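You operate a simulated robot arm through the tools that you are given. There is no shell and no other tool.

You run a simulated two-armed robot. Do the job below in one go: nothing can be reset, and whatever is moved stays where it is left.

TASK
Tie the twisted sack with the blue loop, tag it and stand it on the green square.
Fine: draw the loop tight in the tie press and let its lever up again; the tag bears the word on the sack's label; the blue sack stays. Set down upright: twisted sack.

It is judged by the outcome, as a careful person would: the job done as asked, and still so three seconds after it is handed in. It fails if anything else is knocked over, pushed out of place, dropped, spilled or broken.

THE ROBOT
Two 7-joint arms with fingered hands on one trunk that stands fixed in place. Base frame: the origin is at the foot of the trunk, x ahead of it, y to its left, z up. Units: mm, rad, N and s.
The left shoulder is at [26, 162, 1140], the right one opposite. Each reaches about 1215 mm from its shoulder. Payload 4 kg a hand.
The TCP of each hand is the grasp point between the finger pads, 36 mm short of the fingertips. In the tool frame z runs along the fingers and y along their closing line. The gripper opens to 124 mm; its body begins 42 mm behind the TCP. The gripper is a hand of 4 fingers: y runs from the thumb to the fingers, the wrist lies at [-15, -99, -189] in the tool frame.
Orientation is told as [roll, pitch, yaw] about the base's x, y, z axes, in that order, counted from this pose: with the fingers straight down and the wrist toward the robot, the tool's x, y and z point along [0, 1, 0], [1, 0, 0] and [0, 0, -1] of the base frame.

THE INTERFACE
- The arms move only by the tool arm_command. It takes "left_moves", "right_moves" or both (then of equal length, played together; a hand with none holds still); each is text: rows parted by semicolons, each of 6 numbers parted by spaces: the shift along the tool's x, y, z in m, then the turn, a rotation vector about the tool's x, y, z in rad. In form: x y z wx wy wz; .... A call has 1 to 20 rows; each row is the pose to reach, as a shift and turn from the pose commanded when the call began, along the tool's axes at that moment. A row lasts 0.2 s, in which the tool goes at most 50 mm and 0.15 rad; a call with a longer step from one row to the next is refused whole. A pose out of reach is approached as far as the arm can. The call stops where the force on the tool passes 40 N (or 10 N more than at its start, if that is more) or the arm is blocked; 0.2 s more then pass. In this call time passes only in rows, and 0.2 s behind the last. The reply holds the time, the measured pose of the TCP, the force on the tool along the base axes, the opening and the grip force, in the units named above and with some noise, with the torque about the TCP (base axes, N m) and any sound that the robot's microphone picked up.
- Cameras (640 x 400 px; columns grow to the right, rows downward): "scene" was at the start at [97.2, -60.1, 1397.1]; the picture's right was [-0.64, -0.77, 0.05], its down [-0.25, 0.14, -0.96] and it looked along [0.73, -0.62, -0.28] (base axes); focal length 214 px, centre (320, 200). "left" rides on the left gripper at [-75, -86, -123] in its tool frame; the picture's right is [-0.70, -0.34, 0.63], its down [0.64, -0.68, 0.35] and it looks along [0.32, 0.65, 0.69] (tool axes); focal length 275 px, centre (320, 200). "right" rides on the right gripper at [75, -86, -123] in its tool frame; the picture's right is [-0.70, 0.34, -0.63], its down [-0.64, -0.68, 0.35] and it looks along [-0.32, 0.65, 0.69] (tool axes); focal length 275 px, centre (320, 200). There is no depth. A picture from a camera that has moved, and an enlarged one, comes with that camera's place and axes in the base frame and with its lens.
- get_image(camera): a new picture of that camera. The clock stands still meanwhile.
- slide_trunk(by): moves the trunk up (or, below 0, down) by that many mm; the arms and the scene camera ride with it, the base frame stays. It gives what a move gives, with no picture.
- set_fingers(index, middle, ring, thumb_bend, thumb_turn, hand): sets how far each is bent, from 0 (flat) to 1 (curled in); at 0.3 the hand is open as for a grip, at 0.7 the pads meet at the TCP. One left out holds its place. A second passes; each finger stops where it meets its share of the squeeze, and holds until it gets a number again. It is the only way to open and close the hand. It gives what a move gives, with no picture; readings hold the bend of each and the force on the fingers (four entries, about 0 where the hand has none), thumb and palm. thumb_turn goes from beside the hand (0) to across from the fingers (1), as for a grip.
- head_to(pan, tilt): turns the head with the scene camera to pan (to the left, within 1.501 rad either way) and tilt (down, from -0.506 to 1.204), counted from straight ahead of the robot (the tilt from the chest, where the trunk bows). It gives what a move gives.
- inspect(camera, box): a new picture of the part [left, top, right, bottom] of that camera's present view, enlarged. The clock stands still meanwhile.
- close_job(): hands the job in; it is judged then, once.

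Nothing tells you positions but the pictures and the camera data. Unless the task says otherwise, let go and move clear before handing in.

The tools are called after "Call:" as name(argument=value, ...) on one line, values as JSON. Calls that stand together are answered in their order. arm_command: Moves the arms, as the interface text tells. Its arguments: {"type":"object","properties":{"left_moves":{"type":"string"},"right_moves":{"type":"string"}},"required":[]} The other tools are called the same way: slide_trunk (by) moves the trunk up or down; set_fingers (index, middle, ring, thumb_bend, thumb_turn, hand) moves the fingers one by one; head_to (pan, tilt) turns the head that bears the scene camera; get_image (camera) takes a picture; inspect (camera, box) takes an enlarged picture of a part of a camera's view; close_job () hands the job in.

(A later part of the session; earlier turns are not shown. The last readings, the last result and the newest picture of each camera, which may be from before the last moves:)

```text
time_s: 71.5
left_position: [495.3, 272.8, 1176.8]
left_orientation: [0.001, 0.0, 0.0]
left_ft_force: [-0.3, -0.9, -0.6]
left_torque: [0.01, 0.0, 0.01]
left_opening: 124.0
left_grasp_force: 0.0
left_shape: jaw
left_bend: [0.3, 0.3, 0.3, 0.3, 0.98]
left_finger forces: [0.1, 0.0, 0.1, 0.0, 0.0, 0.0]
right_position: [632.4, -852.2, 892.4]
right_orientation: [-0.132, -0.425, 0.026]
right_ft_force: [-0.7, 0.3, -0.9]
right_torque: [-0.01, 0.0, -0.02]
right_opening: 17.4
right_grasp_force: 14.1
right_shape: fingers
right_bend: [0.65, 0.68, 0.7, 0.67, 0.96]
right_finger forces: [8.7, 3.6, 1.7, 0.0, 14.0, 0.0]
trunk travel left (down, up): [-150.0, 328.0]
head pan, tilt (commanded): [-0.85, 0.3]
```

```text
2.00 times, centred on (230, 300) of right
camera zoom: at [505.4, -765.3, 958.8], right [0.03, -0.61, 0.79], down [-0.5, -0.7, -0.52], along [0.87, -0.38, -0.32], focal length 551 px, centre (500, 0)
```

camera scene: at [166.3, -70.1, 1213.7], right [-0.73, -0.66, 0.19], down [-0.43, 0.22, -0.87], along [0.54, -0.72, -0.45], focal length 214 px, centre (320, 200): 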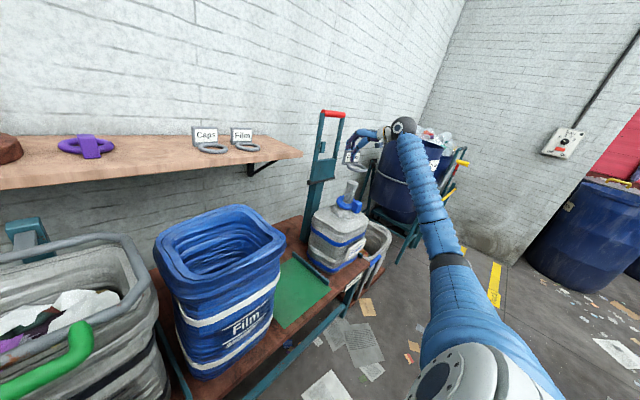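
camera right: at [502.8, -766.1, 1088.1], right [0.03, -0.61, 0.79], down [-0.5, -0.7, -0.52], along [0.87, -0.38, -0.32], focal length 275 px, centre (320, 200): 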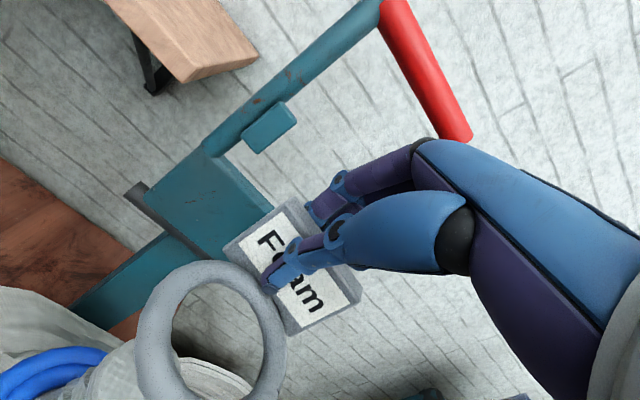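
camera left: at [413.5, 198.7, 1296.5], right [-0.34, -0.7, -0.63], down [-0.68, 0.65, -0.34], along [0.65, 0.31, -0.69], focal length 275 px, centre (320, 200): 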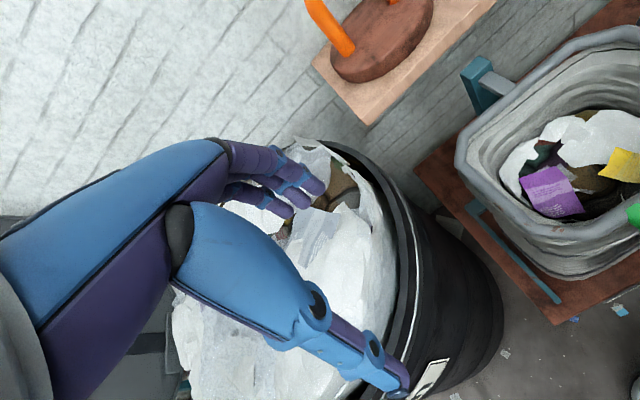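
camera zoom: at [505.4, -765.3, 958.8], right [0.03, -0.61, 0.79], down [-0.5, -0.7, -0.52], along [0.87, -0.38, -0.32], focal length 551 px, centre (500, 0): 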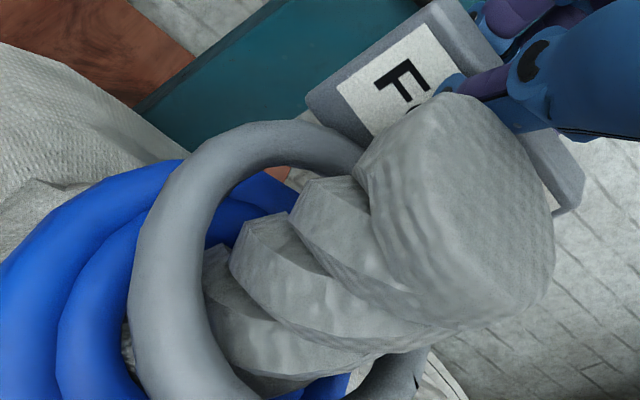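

The tag ring is low on the neck, just above the loop. The thumb sits between plate and neck, so I open only the fingers behind the plate to release it.

Call:
set_fingers(hand="right", index=0.55, middle=0.55, ring=0.55)

Call:
inspect(camera="scene", box=[325, 155, 385, 200])

Call:
inspect(camera="right", box=[80, 200, 380, 400])

```text
time_s: 72.5
left_position: [495.6, 274.3, 1176.4]
left_orientation: [0.001, 0.0, -0.001]
left_ft_force: [0.2, 0.5, -0.1]
left_torque: [0.01, -0.03, -0.02]
left_opening: 123.5
left_grasp_force: 0.0
left_shape: jaw
left_bend: [0.3, 0.3, 0.3, 0.3, 0.98]
left_finger forces: [0.0, 0.1, 0.0, 0.0, 0.1, 0.0]
right_position: [632.2, -852.3, 890.4]
right_orientation: [-0.132, -0.425, 0.025]
right_ft_force: [-2.1, 1.0, -0.3]
right_torque: [-0.03, 0.08, 0.01]
right_opening: 25.4
right_grasp_force: 0.8
right_shape: fingers
right_bend: [0.55, 0.55, 0.55, 0.7, 0.97]
right_finger forces: [0.0, 0.0, 0.1, 0.0, 1.9, 0.0]
trunk travel left (down, up): [-150.0, 328.0]
head pan, tilt (commanded): [-0.85, 0.3]
```

```text
8.89 times, centred on (355, 178) of scene
camera zoom: at [166.1, -70.2, 1213.7], right [-0.73, -0.66, 0.19], down [-0.43, 0.22, -0.87], along [0.54, -0.72, -0.45], focal length 1906 px, centre (9, 400)
```

zoom: 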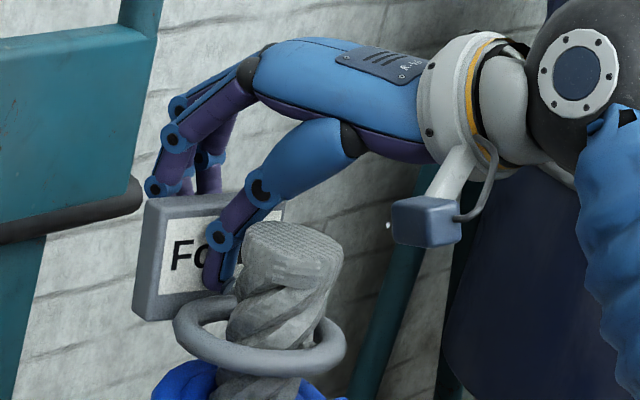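

```text
2.00 times, centred on (230, 300) of right
camera zoom: at [505.3, -765.3, 958.7], right [0.03, -0.61, 0.79], down [-0.5, -0.7, -0.52], along [0.87, -0.38, -0.32], focal length 551 px, centre (500, 0)
```

zoom: 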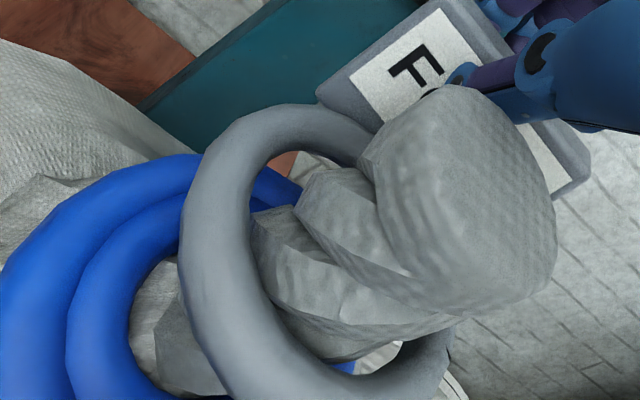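

Call:
set_fingers(hand="right", index=0.45, middle=0.45, ring=0.45, thumb_bend=0.665)

Call:
inspect(camera="scene", box=[325, 155, 385, 200])

Call:
inspect(camera="right", box=[80, 200, 380, 400])

```text
time_s: 73.5
left_position: [495.1, 273.8, 1176.5]
left_orientation: [0.001, -0.001, 0.002]
left_ft_force: [0.0, 0.0, -0.1]
left_torque: [-0.02, -0.02, 0.01]
left_opening: 123.7
left_grasp_force: 0.1
left_shape: jaw
left_bend: [0.3, 0.3, 0.3, 0.3, 0.98]
left_finger forces: [0.0, 0.0, 0.0, 0.0, 0.0, 0.0]
right_position: [632.4, -853.5, 891.8]
right_orientation: [-0.132, -0.424, 0.024]
right_ft_force: [-0.1, 0.6, 0.2]
right_torque: [-0.01, 0.0, -0.02]
right_opening: 45.0
right_grasp_force: 0.1
right_shape: fingers
right_bend: [0.45, 0.45, 0.45, 0.66, 0.97]
right_finger forces: [0.0, 0.0, 0.0, 0.0, 0.0, 0.0]
trunk travel left (down, up): [-150.0, 328.0]
head pan, tilt (commanded): [-0.85, 0.3]
```

```text
8.89 times, centred on (355, 178) of scene
camera zoom: at [166.3, -70.2, 1213.7], right [-0.73, -0.66, 0.19], down [-0.43, 0.22, -0.87], along [0.54, -0.72, -0.45], focal length 1906 px, centre (9, 400)
```

zoom: 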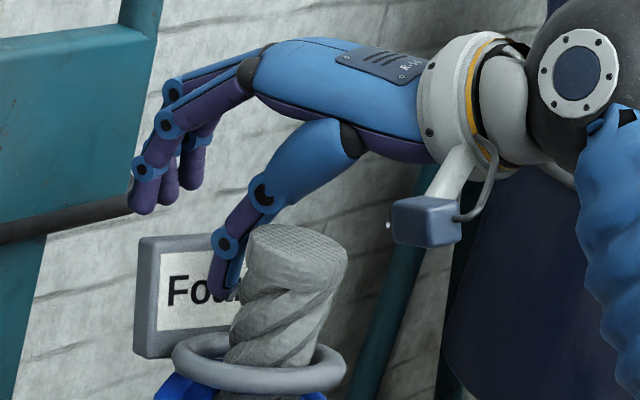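

```text
2.00 times, centred on (230, 300) of right
camera zoom: at [505.4, -765.3, 958.7], right [0.03, -0.61, 0.79], down [-0.5, -0.7, -0.52], along [0.87, -0.38, -0.32], focal length 551 px, centre (500, 0)
```

zoom: 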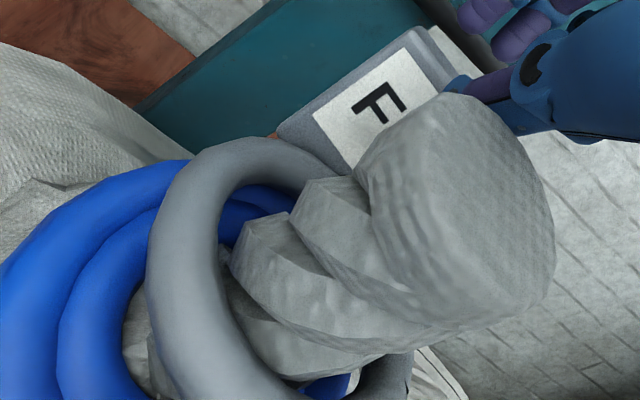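

The tag has dropped onto the loop and its plate stands free. I withdraw the hand straight up.

Call:
arm_command(right_moves="-0.0023 0.0081 -0.0181 0 0 0; -0.0047 0.0162 -0.0363 0 0 0; -0.0082 0.0284 -0.0634 0 0 0; -0.0117 0.0406 -0.0906 0 0 0; -0.0152 0.0528 -0.1178 0 0 0; -0.0152 0.0528 -0.1178 0 0 0")

Call:
inspect(camera="scene", box=[310, 145, 400, 215])

Call:
get_image(camera="right")

```text
time_s: 74.9
left_position: [496.2, 274.9, 1176.2]
left_orientation: [0.0, -0.001, -0.001]
left_ft_force: [-0.3, -0.6, -0.3]
left_torque: [0.03, -0.01, 0.02]
left_opening: 123.7
left_grasp_force: 0.1
left_shape: jaw
left_bend: [0.3, 0.3, 0.3, 0.3, 0.98]
left_finger forces: [0.1, 0.0, 0.0, 0.0, 0.1, 0.0]
right_position: [632.1, -854.3, 1020.6]
right_orientation: [-0.132, -0.425, 0.026]
right_ft_force: [-0.4, -0.3, 0.4]
right_torque: [0.03, -0.01, 0.01]
right_opening: 45.2
right_grasp_force: 0.1
right_shape: fingers
right_bend: [0.45, 0.45, 0.45, 0.66, 0.97]
right_finger forces: [0.0, 0.0, 0.1, 0.0, 0.0, 0.0]
trunk travel left (down, up): [-150.0, 328.0]
head pan, tilt (commanded): [-0.85, 0.3]
```

```text
5.71 times, centred on (355, 180) of scene
camera zoom: at [166.5, -70.5, 1213.5], right [-0.73, -0.66, 0.19], down [-0.43, 0.22, -0.87], along [0.53, -0.72, -0.45], focal length 1226 px, centre (120, 314)
```

zoom: 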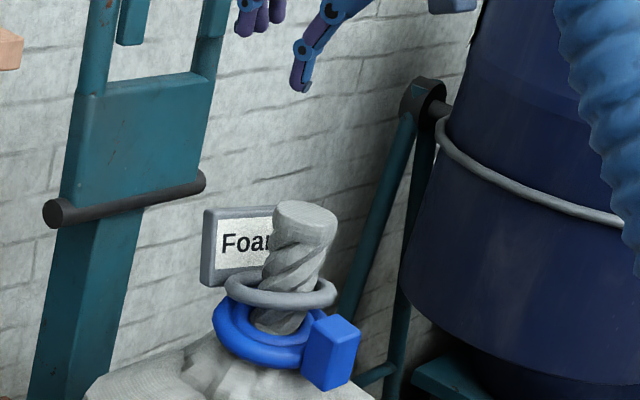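

```text
taken
camera right: at [505.7, -766.2, 1088.5], right [0.03, -0.61, 0.79], down [-0.5, -0.7, -0.52], along [0.87, -0.38, -0.32], focal length 275 px, centre (320, 200)
```

right: 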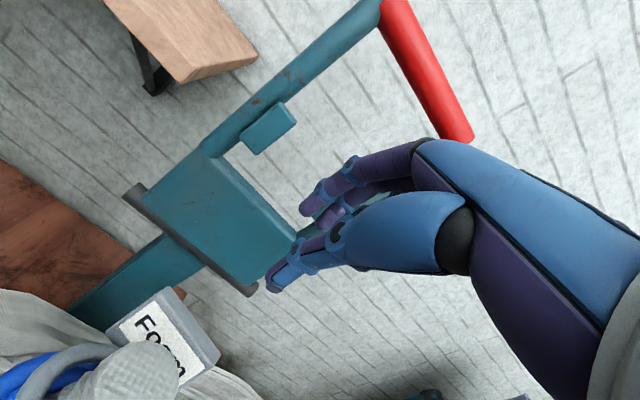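

The tag hangs on the neck behind the tightened loop, with its plate upright. I zoom in on it, and on the green square and bench, to plan the carry.

Call:
inspect(camera="scene", box=[335, 170, 385, 210])

Call:
inspect(camera="scene", box=[240, 200, 400, 350])

```text
10.00 times, centred on (360, 190) of scene
camera zoom: at [166.5, -70.5, 1213.5], right [-0.73, -0.66, 0.19], down [-0.43, 0.22, -0.87], along [0.53, -0.72, -0.45], focal length 2145 px, centre (-80, 300)
```

zoom: 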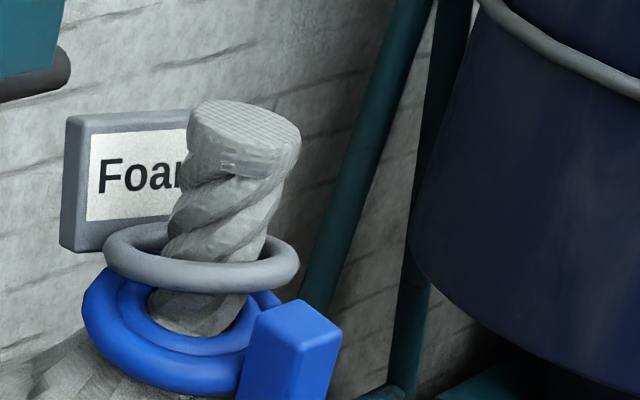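

```text
2.67 times, centred on (320, 275) of scene
camera zoom: at [166.5, -70.5, 1213.5], right [-0.73, -0.66, 0.19], down [-0.43, 0.22, -0.87], along [0.53, -0.72, -0.45], focal length 572 px, centre (320, 0)
```

zoom: 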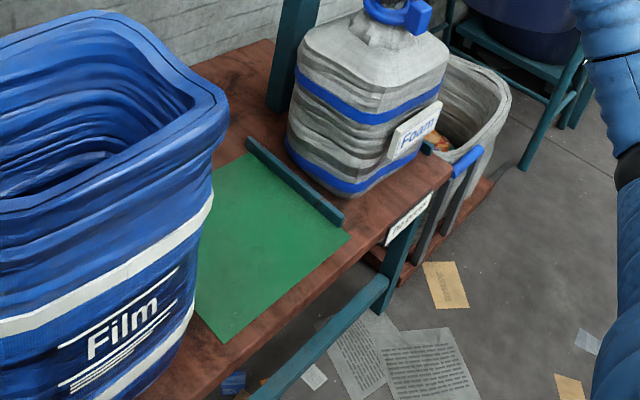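

The bench top is at z≈460, and the green square spans about x 465–717, y -430…-692, centred at (591, -561). I'll carry the sack by its neck, gripping from above with the closing line along y so the hand avoids the tag plate and the loop's block. First I open the hand and turn it above the neck.

Call:
set_fingers(hand="right", index=0.3, middle=0.3, ring=0.3, thumb_bend=0.3)

Call:
arm_command(right_moves="0.0012 -0.0035 0 0.0317 -0.0214 0.1319; 0.0023 -0.0071 -0.0001 0.0633 -0.0427 0.2639; 0.0035 -0.0106 -0.0001 0.095 -0.0641 0.3958; 0.0047 -0.0142 -0.0002 0.1266 -0.0854 0.5278; 0.0058 -0.0177 -0.0002 0.1583 -0.1068 0.6597; 0.007 -0.0213 -0.0003 0.1899 -0.1281 0.7917; 0.0082 -0.0248 -0.0003 0.2216 -0.1495 0.9236; 0.0094 -0.0284 -0.0004 0.2532 -0.1708 1.0556; 0.0105 -0.0319 -0.0004 0.2849 -0.1922 1.1875; 0.0117 -0.0355 -0.0005 0.3165 -0.2135 1.3195; 0.0129 -0.039 -0.0005 0.3482 -0.2349 1.4514; 0.014 -0.0426 -0.0006 0.3798 -0.2562 1.5834; 0.0152 -0.0461 -0.0006 0.4115 -0.2776 1.7153; 0.0152 -0.0461 -0.0006 0.4115 -0.2776 1.7153")

Call:
get_image(camera="right")

Call:
inspect(camera="scene", box=[280, 80, 440, 240])

```text
time_s: 75.9
left_position: [495.9, 273.0, 1176.2]
left_orientation: [0.001, 0.001, -0.001]
left_ft_force: [0.0, -0.2, 0.6]
left_torque: [-0.01, 0.03, 0.0]
left_opening: 123.8
left_grasp_force: 0.0
left_shape: jaw
left_bend: [0.3, 0.3, 0.3, 0.3, 0.98]
left_finger forces: [0.1, 0.0, 0.0, 0.1, 0.0, 0.1]
right_position: [631.3, -853.3, 1021.6]
right_orientation: [-0.13, -0.425, 0.027]
right_ft_force: [0.4, 0.0, 0.0]
right_torque: [0.03, 0.05, -0.01]
right_opening: 123.0
right_grasp_force: 0.1
right_shape: fingers
right_bend: [0.3, 0.3, 0.3, 0.3, 0.97]
right_finger forces: [0.1, 0.0, 0.1, 0.1, 0.1, 0.0]
trunk travel left (down, up): [-150.0, 328.0]
head pan, tilt (commanded): [-0.85, 0.3]
```

```text
time_s: 78.9
left_position: [495.3, 273.8, 1175.0]
left_orientation: [-0.001, 0.001, -0.001]
left_ft_force: [0.3, -0.2, -0.7]
left_torque: [0.05, 0.0, 0.0]
left_opening: 123.7
left_grasp_force: 0.1
left_shape: jaw
left_bend: [0.3, 0.3, 0.3, 0.3, 0.98]
left_finger forces: [0.1, 0.0, 0.0, 0.0, 0.0, 0.1]
right_position: [584.7, -827.5, 832.3]
right_orientation: [-0.265, -0.021, -1.677]
right_ft_force: [0.5, 3.5, 24.8]
right_torque: [-0.8, -0.55, 0.09]
right_opening: 123.0
right_grasp_force: 11.5
right_shape: fingers
right_bend: [0.3, 0.3, 0.3, 0.3, 0.97]
right_finger forces: [0.0, 0.2, 0.0, 0.1, 0.0, 22.8]
right hand out of reach, approached as far as the arm can: row 12, 13, 14
trunk travel left (down, up): [-150.0, 328.0]
head pan, tilt (commanded): [-0.85, 0.3]
stopped in row 14 (right hand): the force on the tool passed its limit at 108 N (the readings are from after the stop); the commanded pose is now the measured one
```

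```text
taken
camera right: at [697.6, -751.6, 931.0], right [-0.54, -0.27, 0.8], down [-0.64, 0.75, -0.18], along [-0.55, -0.61, -0.57], focal length 275 px, centre (320, 200)
```

right: 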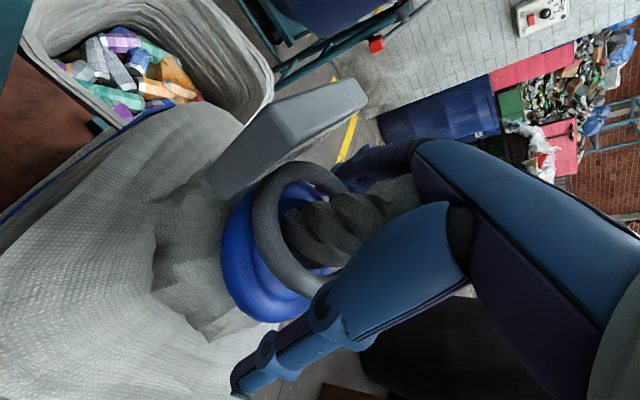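

```text
2.50 times, centred on (360, 160) of scene
camera zoom: at [165.3, -69.3, 1214.2], right [-0.73, -0.66, 0.19], down [-0.43, 0.22, -0.88], along [0.54, -0.72, -0.44], focal length 536 px, centre (220, 300)
```

zoom: 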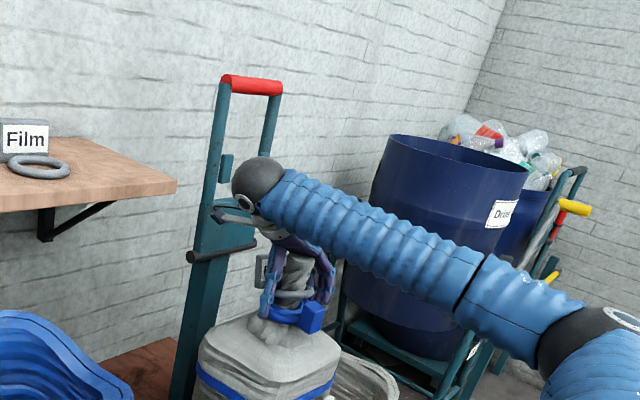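

The arm hit a joint limit while turning and sagged, so the palm came down on top of the neck. I need to check that the sack, tag and loop are unharmed before moving carefully back up.

Call:
inspect(camera="scene", box=[325, 155, 385, 205])

Call:
get_image(camera="scene")

```text
8.00 times, centred on (355, 180) of scene
camera zoom: at [165.3, -69.3, 1214.2], right [-0.73, -0.66, 0.19], down [-0.43, 0.22, -0.88], along [0.54, -0.72, -0.44], focal length 1716 px, centre (40, 360)
```

zoom: 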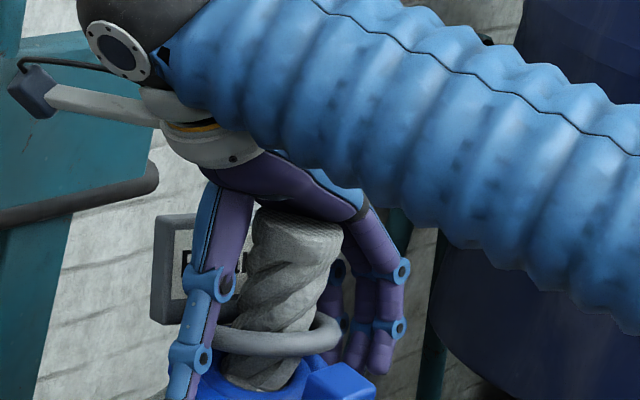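

```text
taken
camera scene: at [165.3, -69.3, 1214.2], right [-0.73, -0.66, 0.19], down [-0.43, 0.22, -0.88], along [0.54, -0.72, -0.44], focal length 214 px, centre (320, 200)
```

scene: 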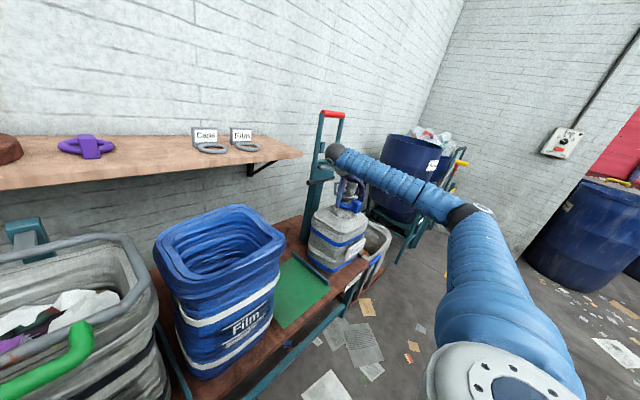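

The neck, tag and loop are all in place and the hand straddles the neck. I raise the hand in small steps with its present orientation.

Call:
arm_command(right_moves="-0.0013 0.0001 -0.0048 0 0 0; -0.0026 0.0002 -0.0096 0 0 0; -0.0039 0.0004 -0.0144 0 0 0; -0.0052 0.0005 -0.0192 0 0 0")

Call:
inspect(camera="scene", box=[325, 155, 385, 205])

```text
time_s: 79.9
left_position: [494.3, 273.7, 1176.3]
left_orientation: [0.001, 0.003, 0.0]
left_ft_force: [-0.4, -0.1, -0.2]
left_torque: [0.04, -0.01, 0.04]
left_opening: 123.3
left_grasp_force: 0.0
left_shape: jaw
left_bend: [0.3, 0.3, 0.3, 0.3, 0.98]
left_finger forces: [0.0, 0.0, 0.1, 0.1, 0.0, 0.1]
right_position: [585.1, -828.0, 848.4]
right_orientation: [-0.272, -0.018, -1.677]
right_ft_force: [0.1, 0.3, -0.7]
right_torque: [-0.02, 0.02, -0.01]
right_opening: 123.0
right_grasp_force: 0.0
right_shape: fingers
right_bend: [0.3, 0.3, 0.3, 0.3, 0.97]
right_finger forces: [0.1, 0.1, 0.0, 0.1, 0.1, 0.1]
trunk travel left (down, up): [-150.0, 328.0]
head pan, tilt (commanded): [-0.85, 0.3]
```

```text
8.00 times, centred on (355, 180) of scene
camera zoom: at [166.2, -70.1, 1213.7], right [-0.73, -0.66, 0.19], down [-0.43, 0.22, -0.87], along [0.54, -0.72, -0.45], focal length 1716 px, centre (40, 360)
```

zoom: 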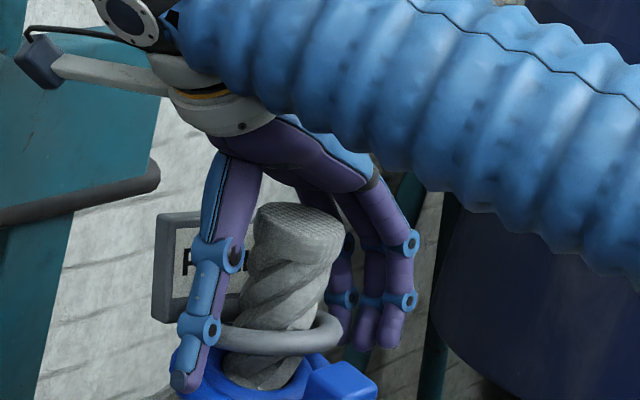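

The hand moves freely again with no force. I rise about 44 mm, centre over the neck, and then rotate slightly away from the joint limit so the fingers point straight down.

Call:
arm_command(right_moves="-0.0034 0.0028 -0.0103 0 0 0; -0.0067 0.0057 -0.0206 0 0 0; -0.01 0.0085 -0.0309 0 0 0; -0.0134 0.0113 -0.0412 0 0 0; -0.0134 0.0113 -0.0412 0 0 0")

Call:
arm_command(right_moves="0 0 0 -0.0008 0.0666 -0.0432; 0 0 0 -0.0016 0.1332 -0.0864")

Call:
inspect(camera="scene", box=[315, 140, 395, 205])

```text
time_s: 81.1
left_position: [495.8, 273.7, 1175.6]
left_orientation: [0.0, 0.003, 0.0]
left_ft_force: [-0.2, -0.3, 0.1]
left_torque: [-0.01, 0.02, 0.0]
left_opening: 123.7
left_grasp_force: 0.0
left_shape: jaw
left_bend: [0.3, 0.3, 0.3, 0.3, 0.98]
left_finger forces: [0.1, 0.0, 0.1, 0.0, 0.1, 0.0]
right_position: [583.1, -839.2, 891.9]
right_orientation: [-0.27, -0.017, -1.677]
right_ft_force: [0.7, 0.0, -0.5]
right_torque: [-0.04, -0.01, 0.01]
right_opening: 123.1
right_grasp_force: 0.2
right_shape: fingers
right_bend: [0.3, 0.3, 0.3, 0.3, 0.97]
right_finger forces: [0.0, 0.1, 0.0, 0.0, 0.0, 0.1]
trunk travel left (down, up): [-150.0, 328.0]
head pan, tilt (commanded): [-0.85, 0.3]
```

```text
time_s: 81.7
left_position: [495.5, 273.9, 1176.7]
left_orientation: [0.001, 0.002, 0.001]
left_ft_force: [0.2, -0.1, -0.6]
left_torque: [0.0, 0.03, -0.02]
left_opening: 123.8
left_grasp_force: 0.1
left_shape: jaw
left_bend: [0.3, 0.3, 0.3, 0.3, 0.98]
left_finger forces: [0.1, 0.1, 0.0, 0.0, 0.0, 0.0]
right_position: [583.6, -838.5, 892.4]
right_orientation: [-0.137, -0.002, -1.589]
right_ft_force: [0.1, 0.6, 0.2]
right_torque: [-0.02, -0.02, 0.01]
right_opening: 123.3
right_grasp_force: 0.2
right_shape: fingers
right_bend: [0.3, 0.3, 0.3, 0.3, 0.97]
right_finger forces: [0.0, 0.0, 0.0, 0.1, 0.0, 0.1]
trunk travel left (down, up): [-150.0, 328.0]
head pan, tilt (commanded): [-0.85, 0.3]
```

```text
6.15 times, centred on (355, 172) of scene
camera zoom: at [166.1, -70.1, 1213.8], right [-0.73, -0.66, 0.19], down [-0.43, 0.22, -0.87], along [0.54, -0.72, -0.45], focal length 1320 px, centre (105, 369)
```

zoom: 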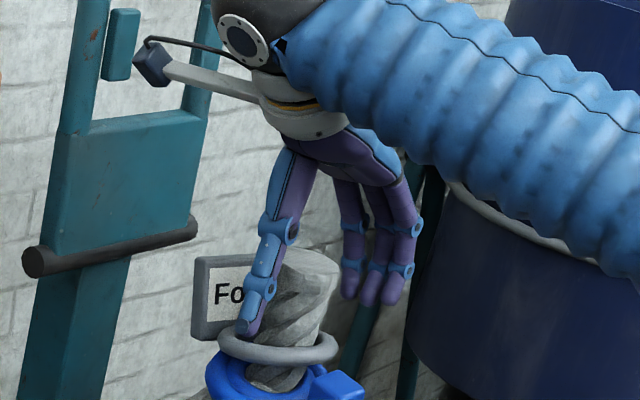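

Call:
arm_command(right_moves="0 0 0 -0.0008 0.0666 -0.0432; 0 0 0 -0.0016 0.1332 -0.0864; 0 0 0 -0.0016 0.1332 -0.0864")

Call:
inspect(camera="scene", box=[315, 140, 395, 205])

Call:
get_image(camera="right")

```text
time_s: 82.5
left_position: [495.6, 273.1, 1175.4]
left_orientation: [0.001, 0.002, 0.0]
left_ft_force: [0.2, -0.2, -0.6]
left_torque: [0.03, -0.01, -0.01]
left_opening: 123.7
left_grasp_force: 0.1
left_shape: jaw
left_bend: [0.3, 0.3, 0.3, 0.3, 0.98]
left_finger forces: [0.0, 0.0, 0.0, 0.0, 0.1, 0.1]
right_position: [583.3, -838.4, 891.6]
right_orientation: [-0.003, 0.001, -1.505]
right_ft_force: [-0.3, -0.2, -1.2]
right_torque: [-0.02, -0.03, 0.0]
right_opening: 123.0
right_grasp_force: 0.0
right_shape: fingers
right_bend: [0.3, 0.3, 0.3, 0.3, 0.97]
right_finger forces: [0.0, 0.0, 0.1, 0.0, 0.1, 0.0]
trunk travel left (down, up): [-150.0, 328.0]
head pan, tilt (commanded): [-0.85, 0.3]
```

```text
6.15 times, centred on (355, 172) of scene
camera zoom: at [166.4, -70.2, 1213.6], right [-0.73, -0.66, 0.19], down [-0.43, 0.22, -0.87], along [0.53, -0.72, -0.45], focal length 1320 px, centre (105, 369)
```

zoom: 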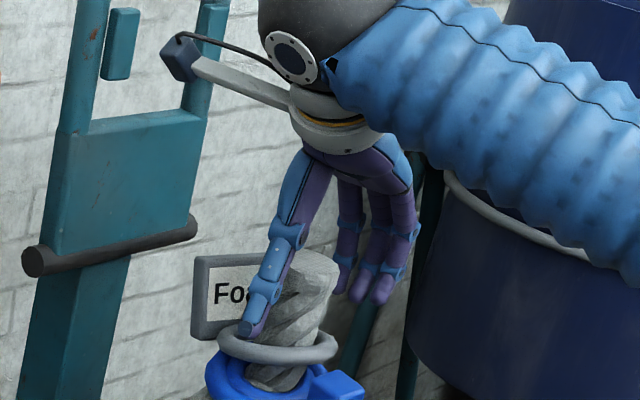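

```text
taken
camera right: at [652.2, -748.2, 1015.5], right [-0.67, -0.38, 0.64], down [-0.69, 0.64, -0.34], along [-0.27, -0.67, -0.69], focal length 275 px, centre (320, 200)
```

right: 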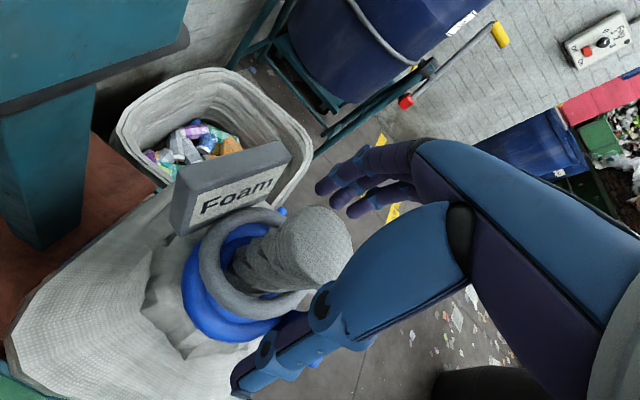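

The hand is vertical and straddles the neck cleanly. I begin closing around it in steps.

Call:
set_fingers(hand="right", index=0.45, middle=0.45, ring=0.45, thumb_bend=0.45)

Call:
get_image(camera="right")

Call:
inspect(camera="scene", box=[325, 155, 385, 205])

```text
time_s: 83.5
left_position: [494.9, 273.6, 1174.8]
left_orientation: [-0.002, 0.002, 0.001]
left_ft_force: [-0.9, 0.1, 0.6]
left_torque: [0.02, -0.02, 0.0]
left_opening: 123.8
left_grasp_force: 0.0
left_shape: jaw
left_bend: [0.3, 0.3, 0.3, 0.3, 0.98]
left_finger forces: [0.0, 0.0, 0.0, 0.0, 0.0, 0.0]
right_position: [582.0, -838.9, 891.8]
right_orientation: [-0.003, 0.0, -1.507]
right_ft_force: [-0.1, -0.3, 0.2]
right_torque: [-0.02, 0.01, 0.02]
right_opening: 77.9
right_grasp_force: 0.1
right_shape: fingers
right_bend: [0.45, 0.45, 0.45, 0.45, 0.97]
right_finger forces: [0.0, 0.0, 0.0, 0.0, 0.0, 0.0]
trunk travel left (down, up): [-150.0, 328.0]
head pan, tilt (commanded): [-0.85, 0.3]
```

```text
taken
camera right: at [652.1, -748.4, 1015.5], right [-0.67, -0.38, 0.64], down [-0.69, 0.64, -0.34], along [-0.28, -0.67, -0.69], focal length 275 px, centre (320, 200)
```

right: 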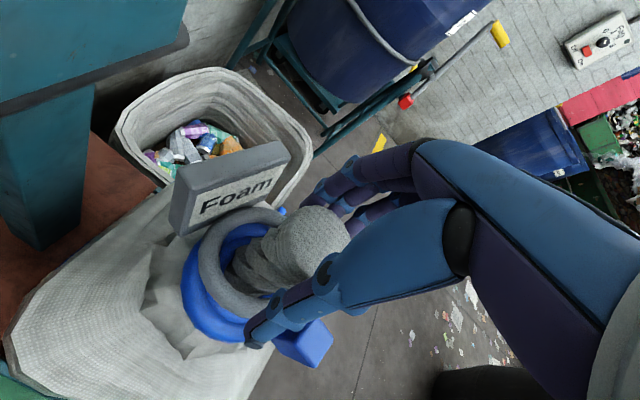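

```text
8.00 times, centred on (355, 180) of scene
camera zoom: at [166.2, -70.2, 1213.7], right [-0.73, -0.66, 0.19], down [-0.43, 0.22, -0.87], along [0.54, -0.72, -0.45], focal length 1716 px, centre (40, 360)
```

zoom: 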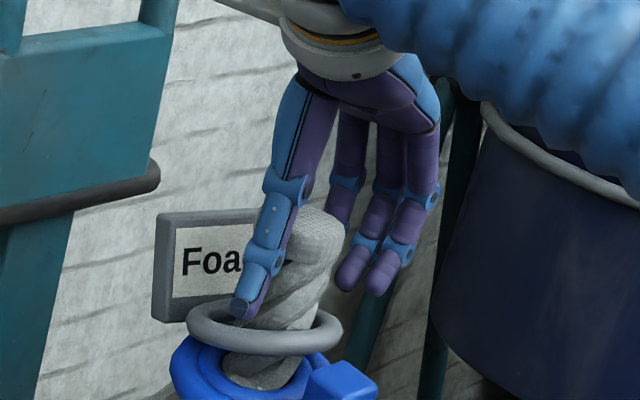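

Call:
set_fingers(hand="right", index=0.6, middle=0.6, ring=0.6, thumb_bend=0.58)

Call:
get_image(camera="right")

Call:
inspect(camera="scene", box=[325, 155, 385, 205])

```text
time_s: 84.5
left_position: [495.1, 274.3, 1175.4]
left_orientation: [-0.001, 0.002, 0.0]
left_ft_force: [0.0, -0.1, 0.0]
left_torque: [-0.01, 0.03, -0.02]
left_opening: 123.6
left_grasp_force: 0.0
left_shape: jaw
left_bend: [0.3, 0.3, 0.3, 0.3, 0.98]
left_finger forces: [0.0, 0.0, 0.0, 0.0, 0.1, 0.1]
right_position: [583.0, -839.6, 891.8]
right_orientation: [-0.003, 0.003, -1.504]
right_ft_force: [0.2, 1.6, 1.7]
right_torque: [-0.25, -0.01, 0.05]
right_opening: 52.2
right_grasp_force: 8.5
right_shape: fingers
right_bend: [0.55, 0.58, 0.6, 0.55, 0.97]
right_finger forces: [4.9, 2.4, 0.1, 0.0, 9.7, 0.0]
trunk travel left (down, up): [-150.0, 328.0]
head pan, tilt (commanded): [-0.85, 0.3]
```

```text
taken
camera right: at [652.1, -748.1, 1015.9], right [-0.67, -0.38, 0.64], down [-0.69, 0.64, -0.34], along [-0.27, -0.67, -0.69], focal length 275 px, centre (320, 200)
```

right: 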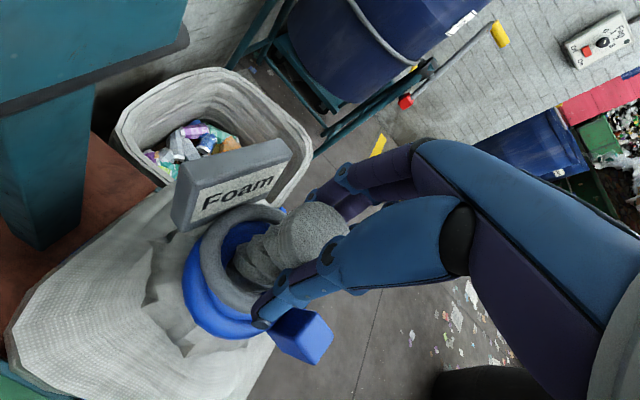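

```text
8.00 times, centred on (355, 180) of scene
camera zoom: at [166.2, -69.9, 1213.7], right [-0.73, -0.66, 0.19], down [-0.43, 0.22, -0.87], along [0.54, -0.72, -0.45], focal length 1716 px, centre (40, 360)
```

zoom: 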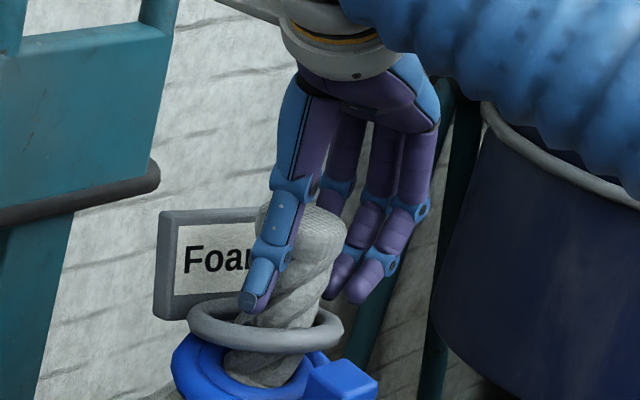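

Index, middle finger and thumb contact the neck. I tighten the grip.

Call:
set_fingers(hand="right", index=0.75, middle=0.75, ring=0.7, thumb_bend=0.75)

Call:
get_image(camera="right")

Call:
inspect(camera="scene", box=[325, 155, 385, 205])

```text
time_s: 85.5
left_position: [494.2, 274.7, 1175.1]
left_orientation: [0.001, 0.001, 0.0]
left_ft_force: [-0.4, 0.9, 0.2]
left_torque: [0.01, -0.02, 0.05]
left_opening: 123.9
left_grasp_force: 0.1
left_shape: jaw
left_bend: [0.3, 0.3, 0.3, 0.3, 0.98]
left_finger forces: [0.1, 0.0, 0.1, 0.1, 0.1, 0.1]
right_position: [582.2, -838.7, 893.7]
right_orientation: [-0.002, 0.002, -1.506]
right_ft_force: [-1.5, 3.1, 9.4]
right_torque: [-0.84, -0.02, 0.06]
right_opening: 48.7
right_grasp_force: 26.2
right_shape: fingers
right_bend: [0.52, 0.57, 0.7, 0.61, 0.96]
right_finger forces: [13.7, 10.8, 0.1, 0.0, 27.6, 0.0]
trunk travel left (down, up): [-150.0, 328.0]
head pan, tilt (commanded): [-0.85, 0.3]
```

```text
taken
camera right: at [651.7, -747.5, 1016.9], right [-0.67, -0.38, 0.64], down [-0.69, 0.64, -0.34], along [-0.27, -0.67, -0.69], focal length 275 px, centre (320, 200)
```

right: 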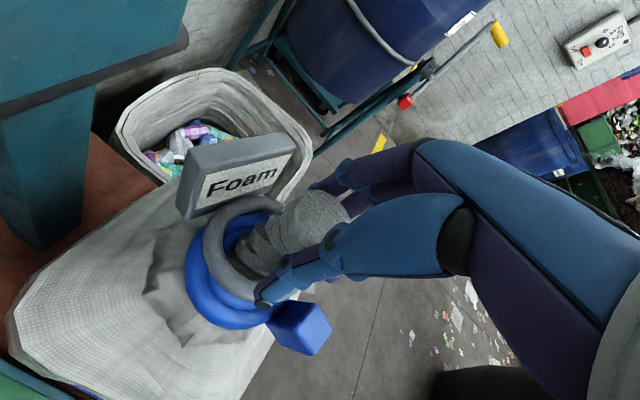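

```text
8.00 times, centred on (355, 180) of scene
camera zoom: at [165.7, -69.2, 1213.9], right [-0.73, -0.66, 0.19], down [-0.43, 0.22, -0.88], along [0.54, -0.72, -0.45], focal length 1716 px, centre (40, 360)
```

zoom: 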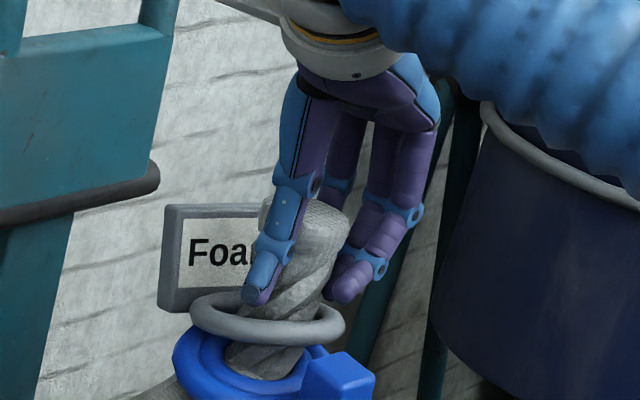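

The neck is held with about 27 N. I do a slow 15 mm test lift to gauge the weight and check for slip.

Call:
arm_command(right_moves="0 0 -0.004 0 0 0; 0 0 -0.008 0 0 0; 0 0 -0.012 0 0 0; 0 0 -0.016 0 0 0; 0 0 -0.016 0 0 0")

Call:
inspect(camera="scene", box=[290, 150, 400, 280])

Call:
get_image(camera="right")

```text
time_s: 86.7
left_position: [496.5, 272.2, 1176.0]
left_orientation: [0.002, 0.002, 0.0]
left_ft_force: [-0.4, 0.5, 0.4]
left_torque: [0.0, -0.01, -0.03]
left_opening: 124.0
left_grasp_force: 0.0
left_shape: jaw
left_bend: [0.3, 0.3, 0.3, 0.3, 0.98]
left_finger forces: [0.1, 0.1, 0.0, 0.0, 0.0, 0.0]
right_position: [582.5, -839.3, 908.1]
right_orientation: [-0.006, 0.003, -1.506]
right_ft_force: [0.4, 0.2, -9.9]
right_torque: [-0.03, 0.13, -0.01]
right_opening: 45.3
right_grasp_force: 23.1
right_shape: fingers
right_bend: [0.51, 0.58, 0.7, 0.63, 0.95]
right_finger forces: [13.5, 10.4, 0.1, 0.0, 21.8, 0.1]
trunk travel left (down, up): [-150.0, 328.0]
head pan, tilt (commanded): [-0.85, 0.3]
```

```text
3.08 times, centred on (345, 215) of scene
camera zoom: at [166.8, -70.9, 1213.5], right [-0.73, -0.66, 0.19], down [-0.43, 0.22, -0.87], along [0.53, -0.72, -0.45], focal length 660 px, centre (243, 154)
```

zoom: 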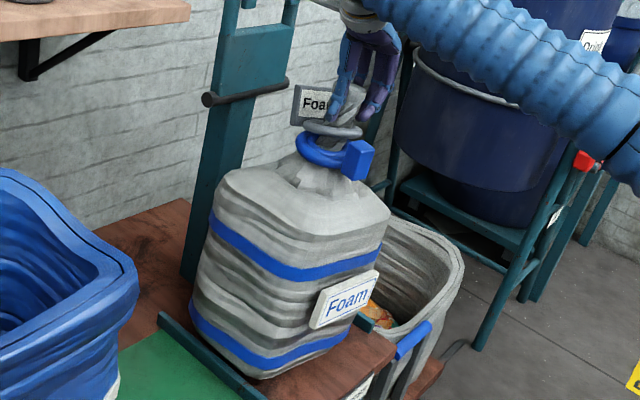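

```text
taken
camera right: at [651.6, -749.3, 1031.6], right [-0.67, -0.38, 0.64], down [-0.69, 0.64, -0.34], along [-0.28, -0.67, -0.69], focal length 275 px, centre (320, 200)
```

right: 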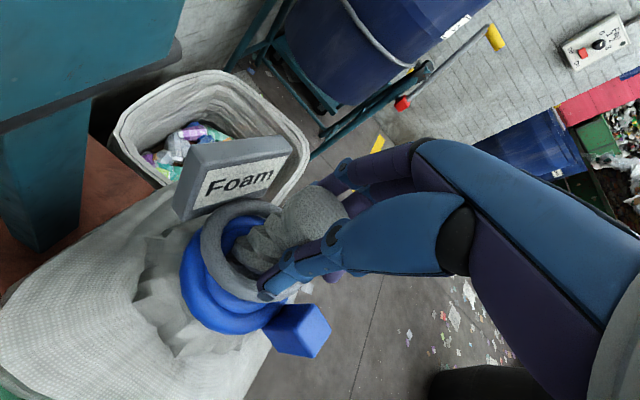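

The sack weighs about 1 kg and the grip holds, but it hangs tilted with its bottom swung toward +y. I lift further to clear the divider, then measure and correct the tilt.

Call:
arm_command(right_moves="0 0 -0.012 0 0 0; 0 0 -0.024 0 0 0; 0 0 -0.036 0 0 0; 0 0 -0.048 0 0 0; 0 0 -0.06 0 0 0; 0 0 -0.06 0 0 0")

Call:
inspect(camera="scene", box=[270, 140, 410, 300])

Call:
get_image(camera="right")

```text
time_s: 88.1
left_position: [495.6, 273.3, 1176.2]
left_orientation: [0.002, 0.001, 0.0]
left_ft_force: [1.0, -0.1, -0.3]
left_torque: [-0.03, 0.01, 0.0]
left_opening: 124.0
left_grasp_force: 0.1
left_shape: jaw
left_bend: [0.3, 0.3, 0.3, 0.3, 0.98]
left_finger forces: [0.0, 0.1, 0.0, 0.1, 0.0, 0.1]
right_position: [583.6, -840.1, 967.1]
right_orientation: [-0.005, 0.004, -1.505]
right_ft_force: [0.5, 0.3, -10.2]
right_torque: [-0.1, 0.16, 0.01]
right_opening: 45.2
right_grasp_force: 22.8
right_shape: fingers
right_bend: [0.51, 0.58, 0.7, 0.63, 0.95]
right_finger forces: [13.6, 11.2, 0.0, 0.0, 21.7, 0.0]
trunk travel left (down, up): [-150.0, 328.0]
head pan, tilt (commanded): [-0.85, 0.3]
```

```text
2.50 times, centred on (340, 220) of scene
camera zoom: at [166.8, -70.9, 1213.5], right [-0.73, -0.66, 0.19], down [-0.43, 0.22, -0.87], along [0.53, -0.72, -0.45], focal length 536 px, centre (270, 150)
```

zoom: 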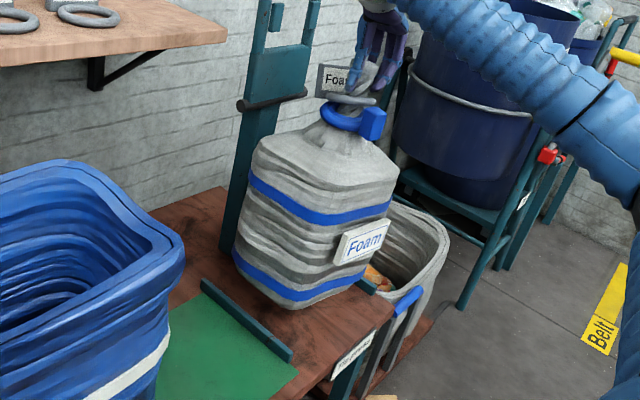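

```text
taken
camera right: at [653.1, -749.0, 1090.3], right [-0.67, -0.38, 0.64], down [-0.69, 0.64, -0.34], along [-0.28, -0.67, -0.69], focal length 275 px, centre (320, 200)
```

right: 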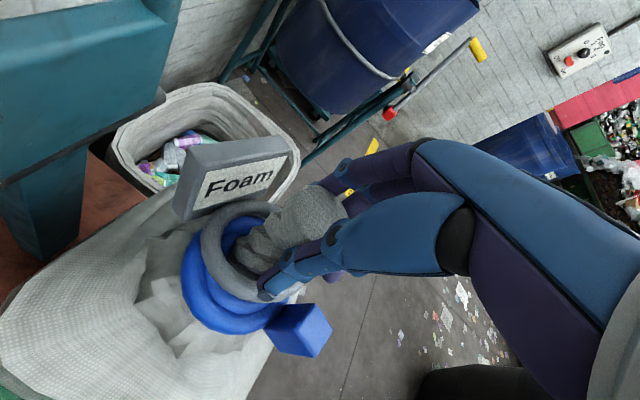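

The remaining tilt is only about 2–3°, and the sack is clear of the bench and divider. I carry it toward the green square in short moves, checking that the arm keeps tracking.

Call:
arm_command(right_moves="0.0007 -0.01 0 -0.01 -0.0008 0; 0.0018 -0.027 0 -0.02 -0.0015 0; 0.003 -0.045 0 -0.03 -0.0022 0; 0.0042 -0.063 0 -0.04 -0.003 0; 0.0053 -0.08 0 -0.04 -0.003 0; 0.0053 -0.08 0 -0.04 -0.003 0")

Call:
inspect(camera="scene", box=[230, 140, 410, 320])

```text
time_s: 89.5
left_position: [494.1, 273.0, 1176.4]
left_orientation: [0.0, -0.001, 0.002]
left_ft_force: [-0.5, -0.1, 1.3]
left_torque: [-0.01, -0.02, -0.02]
left_opening: 123.9
left_grasp_force: 0.0
left_shape: jaw
left_bend: [0.3, 0.3, 0.3, 0.3, 0.98]
left_finger forces: [0.0, 0.1, 0.0, 0.0, 0.0, 0.0]
right_position: [583.5, -758.0, 969.2]
right_orientation: [-0.006, -0.036, -1.506]
right_ft_force: [0.4, -0.1, -9.6]
right_torque: [-0.07, 0.18, -0.02]
right_opening: 43.5
right_grasp_force: 22.9
right_shape: fingers
right_bend: [0.51, 0.61, 0.7, 0.64, 0.95]
right_finger forces: [14.6, 10.8, 0.1, 0.1, 20.5, 0.0]
trunk travel left (down, up): [-150.0, 328.0]
head pan, tilt (commanded): [-0.85, 0.3]
```

```text
2.22 times, centred on (320, 230) of scene
camera zoom: at [165.6, -70.1, 1214.0], right [-0.73, -0.66, 0.19], down [-0.43, 0.22, -0.87], along [0.54, -0.72, -0.45], focal length 477 px, centre (320, 133)
```

zoom: 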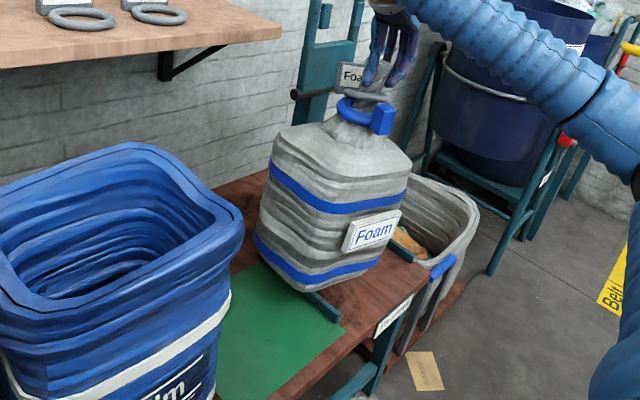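

Tracking is good and the sack clears the divider. I continue another 100 mm.

Call:
arm_command(right_moves="0.0009 -0.014 0 0 0 0; 0.0021 -0.034 0 0 0 0; 0.0033 -0.055 0 0 0 0; 0.0046 -0.077 0 0 0 0; 0.006 -0.1 0 0 0 0; 0.006 -0.1 0 0 0 0")

Call:
inspect(camera="scene", box=[210, 140, 390, 320])

Call:
get_image(camera="right")

```text
time_s: 90.1
left_position: [494.6, 276.5, 1177.4]
left_orientation: [0.0, 0.0, -0.001]
left_ft_force: [0.3, 0.0, 0.7]
left_torque: [0.02, 0.02, -0.02]
left_opening: 123.7
left_grasp_force: 0.0
left_shape: jaw
left_bend: [0.3, 0.3, 0.3, 0.3, 0.98]
left_finger forces: [0.0, 0.2, 0.0, 0.1, 0.0, 0.0]
right_position: [573.1, -731.7, 879.6]
right_orientation: [-0.173, -0.033, -1.503]
right_ft_force: [-1.1, -2.7, 37.7]
right_torque: [0.53, -0.62, -0.18]
right_opening: 13.8
right_grasp_force: 26.0
right_shape: fingers
right_bend: [0.6, 0.66, 0.7, 0.69, 1.0]
right_finger forces: [22.9, 0.0, 0.0, 0.0, 29.6, 0.0]
trunk travel left (down, up): [-150.0, 328.0]
head pan, tilt (commanded): [-0.85, 0.3]
stopped in row 2 (right hand): the force on the tool passed its limit at 116 N (the readings are from after the stop); the commanded pose is now the measured one
```

```text
2.22 times, centred on (300, 230) of scene
camera zoom: at [164.8, -68.5, 1214.8], right [-0.73, -0.66, 0.19], down [-0.43, 0.22, -0.88], along [0.54, -0.72, -0.44], focal length 477 px, centre (364, 133)
```

zoom: 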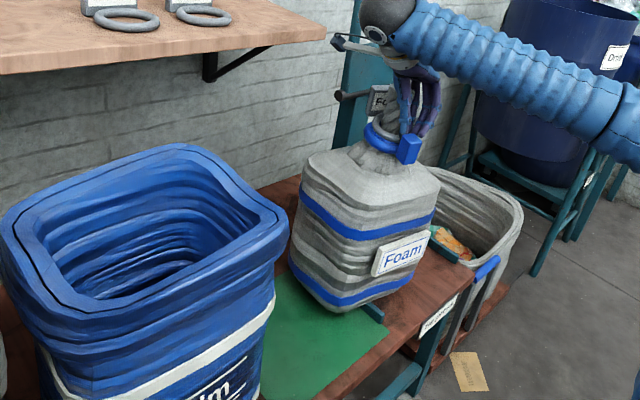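

```text
taken
camera right: at [662.2, -636.6, 985.3], right [-0.55, -0.35, 0.76], down [-0.74, 0.63, -0.25], along [-0.38, -0.7, -0.6], focal length 275 px, centre (320, 200)
```

right: 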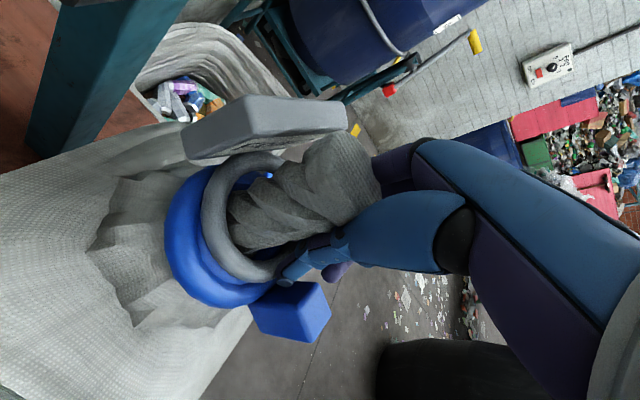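

The arm hit the joint limit again and the hand sagged, so the sack is now set down near the divider with the hand pressing on it. I look closely before doing anything else.

Call:
inspect(camera="right", box=[150, 90, 420, 350])

Call:
inspect(camera="scene", box=[290, 150, 370, 210])

Call:
inspect(camera="scene", box=[250, 200, 350, 280])

```text
1.54 times, centred on (285, 220) of right
camera zoom: at [662.2, -636.6, 985.3], right [-0.55, -0.35, 0.76], down [-0.74, 0.63, -0.25], along [-0.38, -0.7, -0.6], focal length 424 px, centre (374, 169)
```

zoom: 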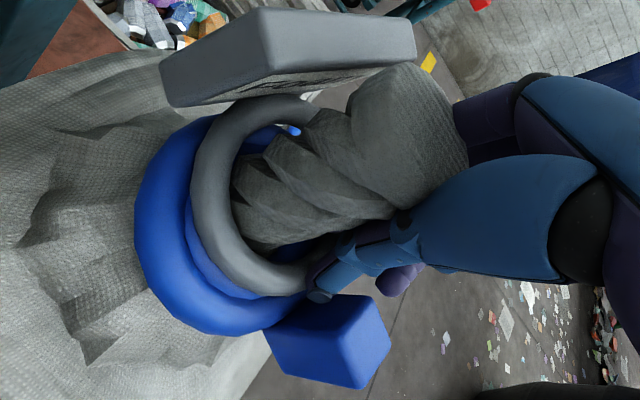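

```text
6.67 times, centred on (330, 180) of scene
camera zoom: at [164.8, -68.5, 1214.8], right [-0.73, -0.66, 0.19], down [-0.43, 0.22, -0.88], along [0.54, -0.72, -0.44], focal length 1430 px, centre (253, 333)
```

zoom: 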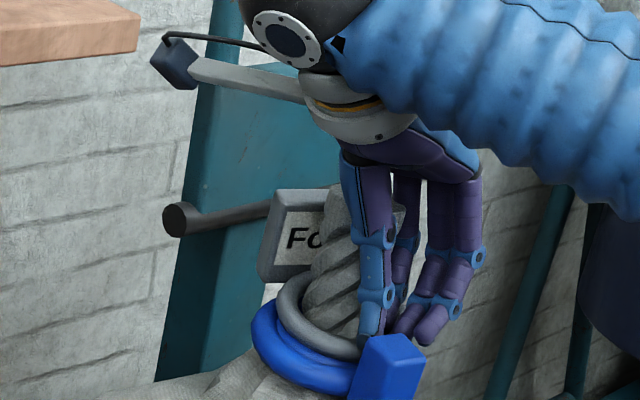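

```text
5.00 times, centred on (300, 240) of scene
camera zoom: at [164.8, -68.5, 1214.8], right [-0.73, -0.66, 0.19], down [-0.43, 0.22, -0.88], along [0.54, -0.72, -0.44], focal length 1072 px, centre (420, 0)
```

zoom: 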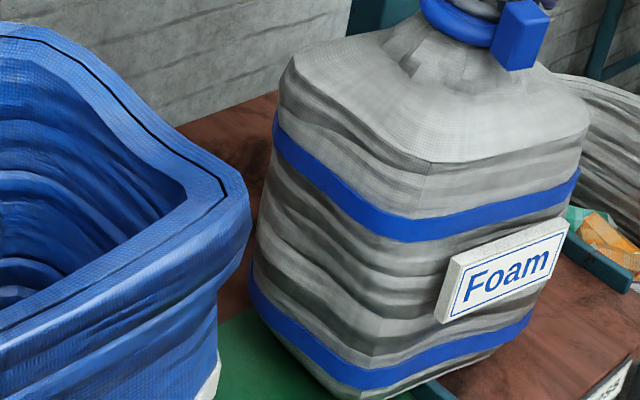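

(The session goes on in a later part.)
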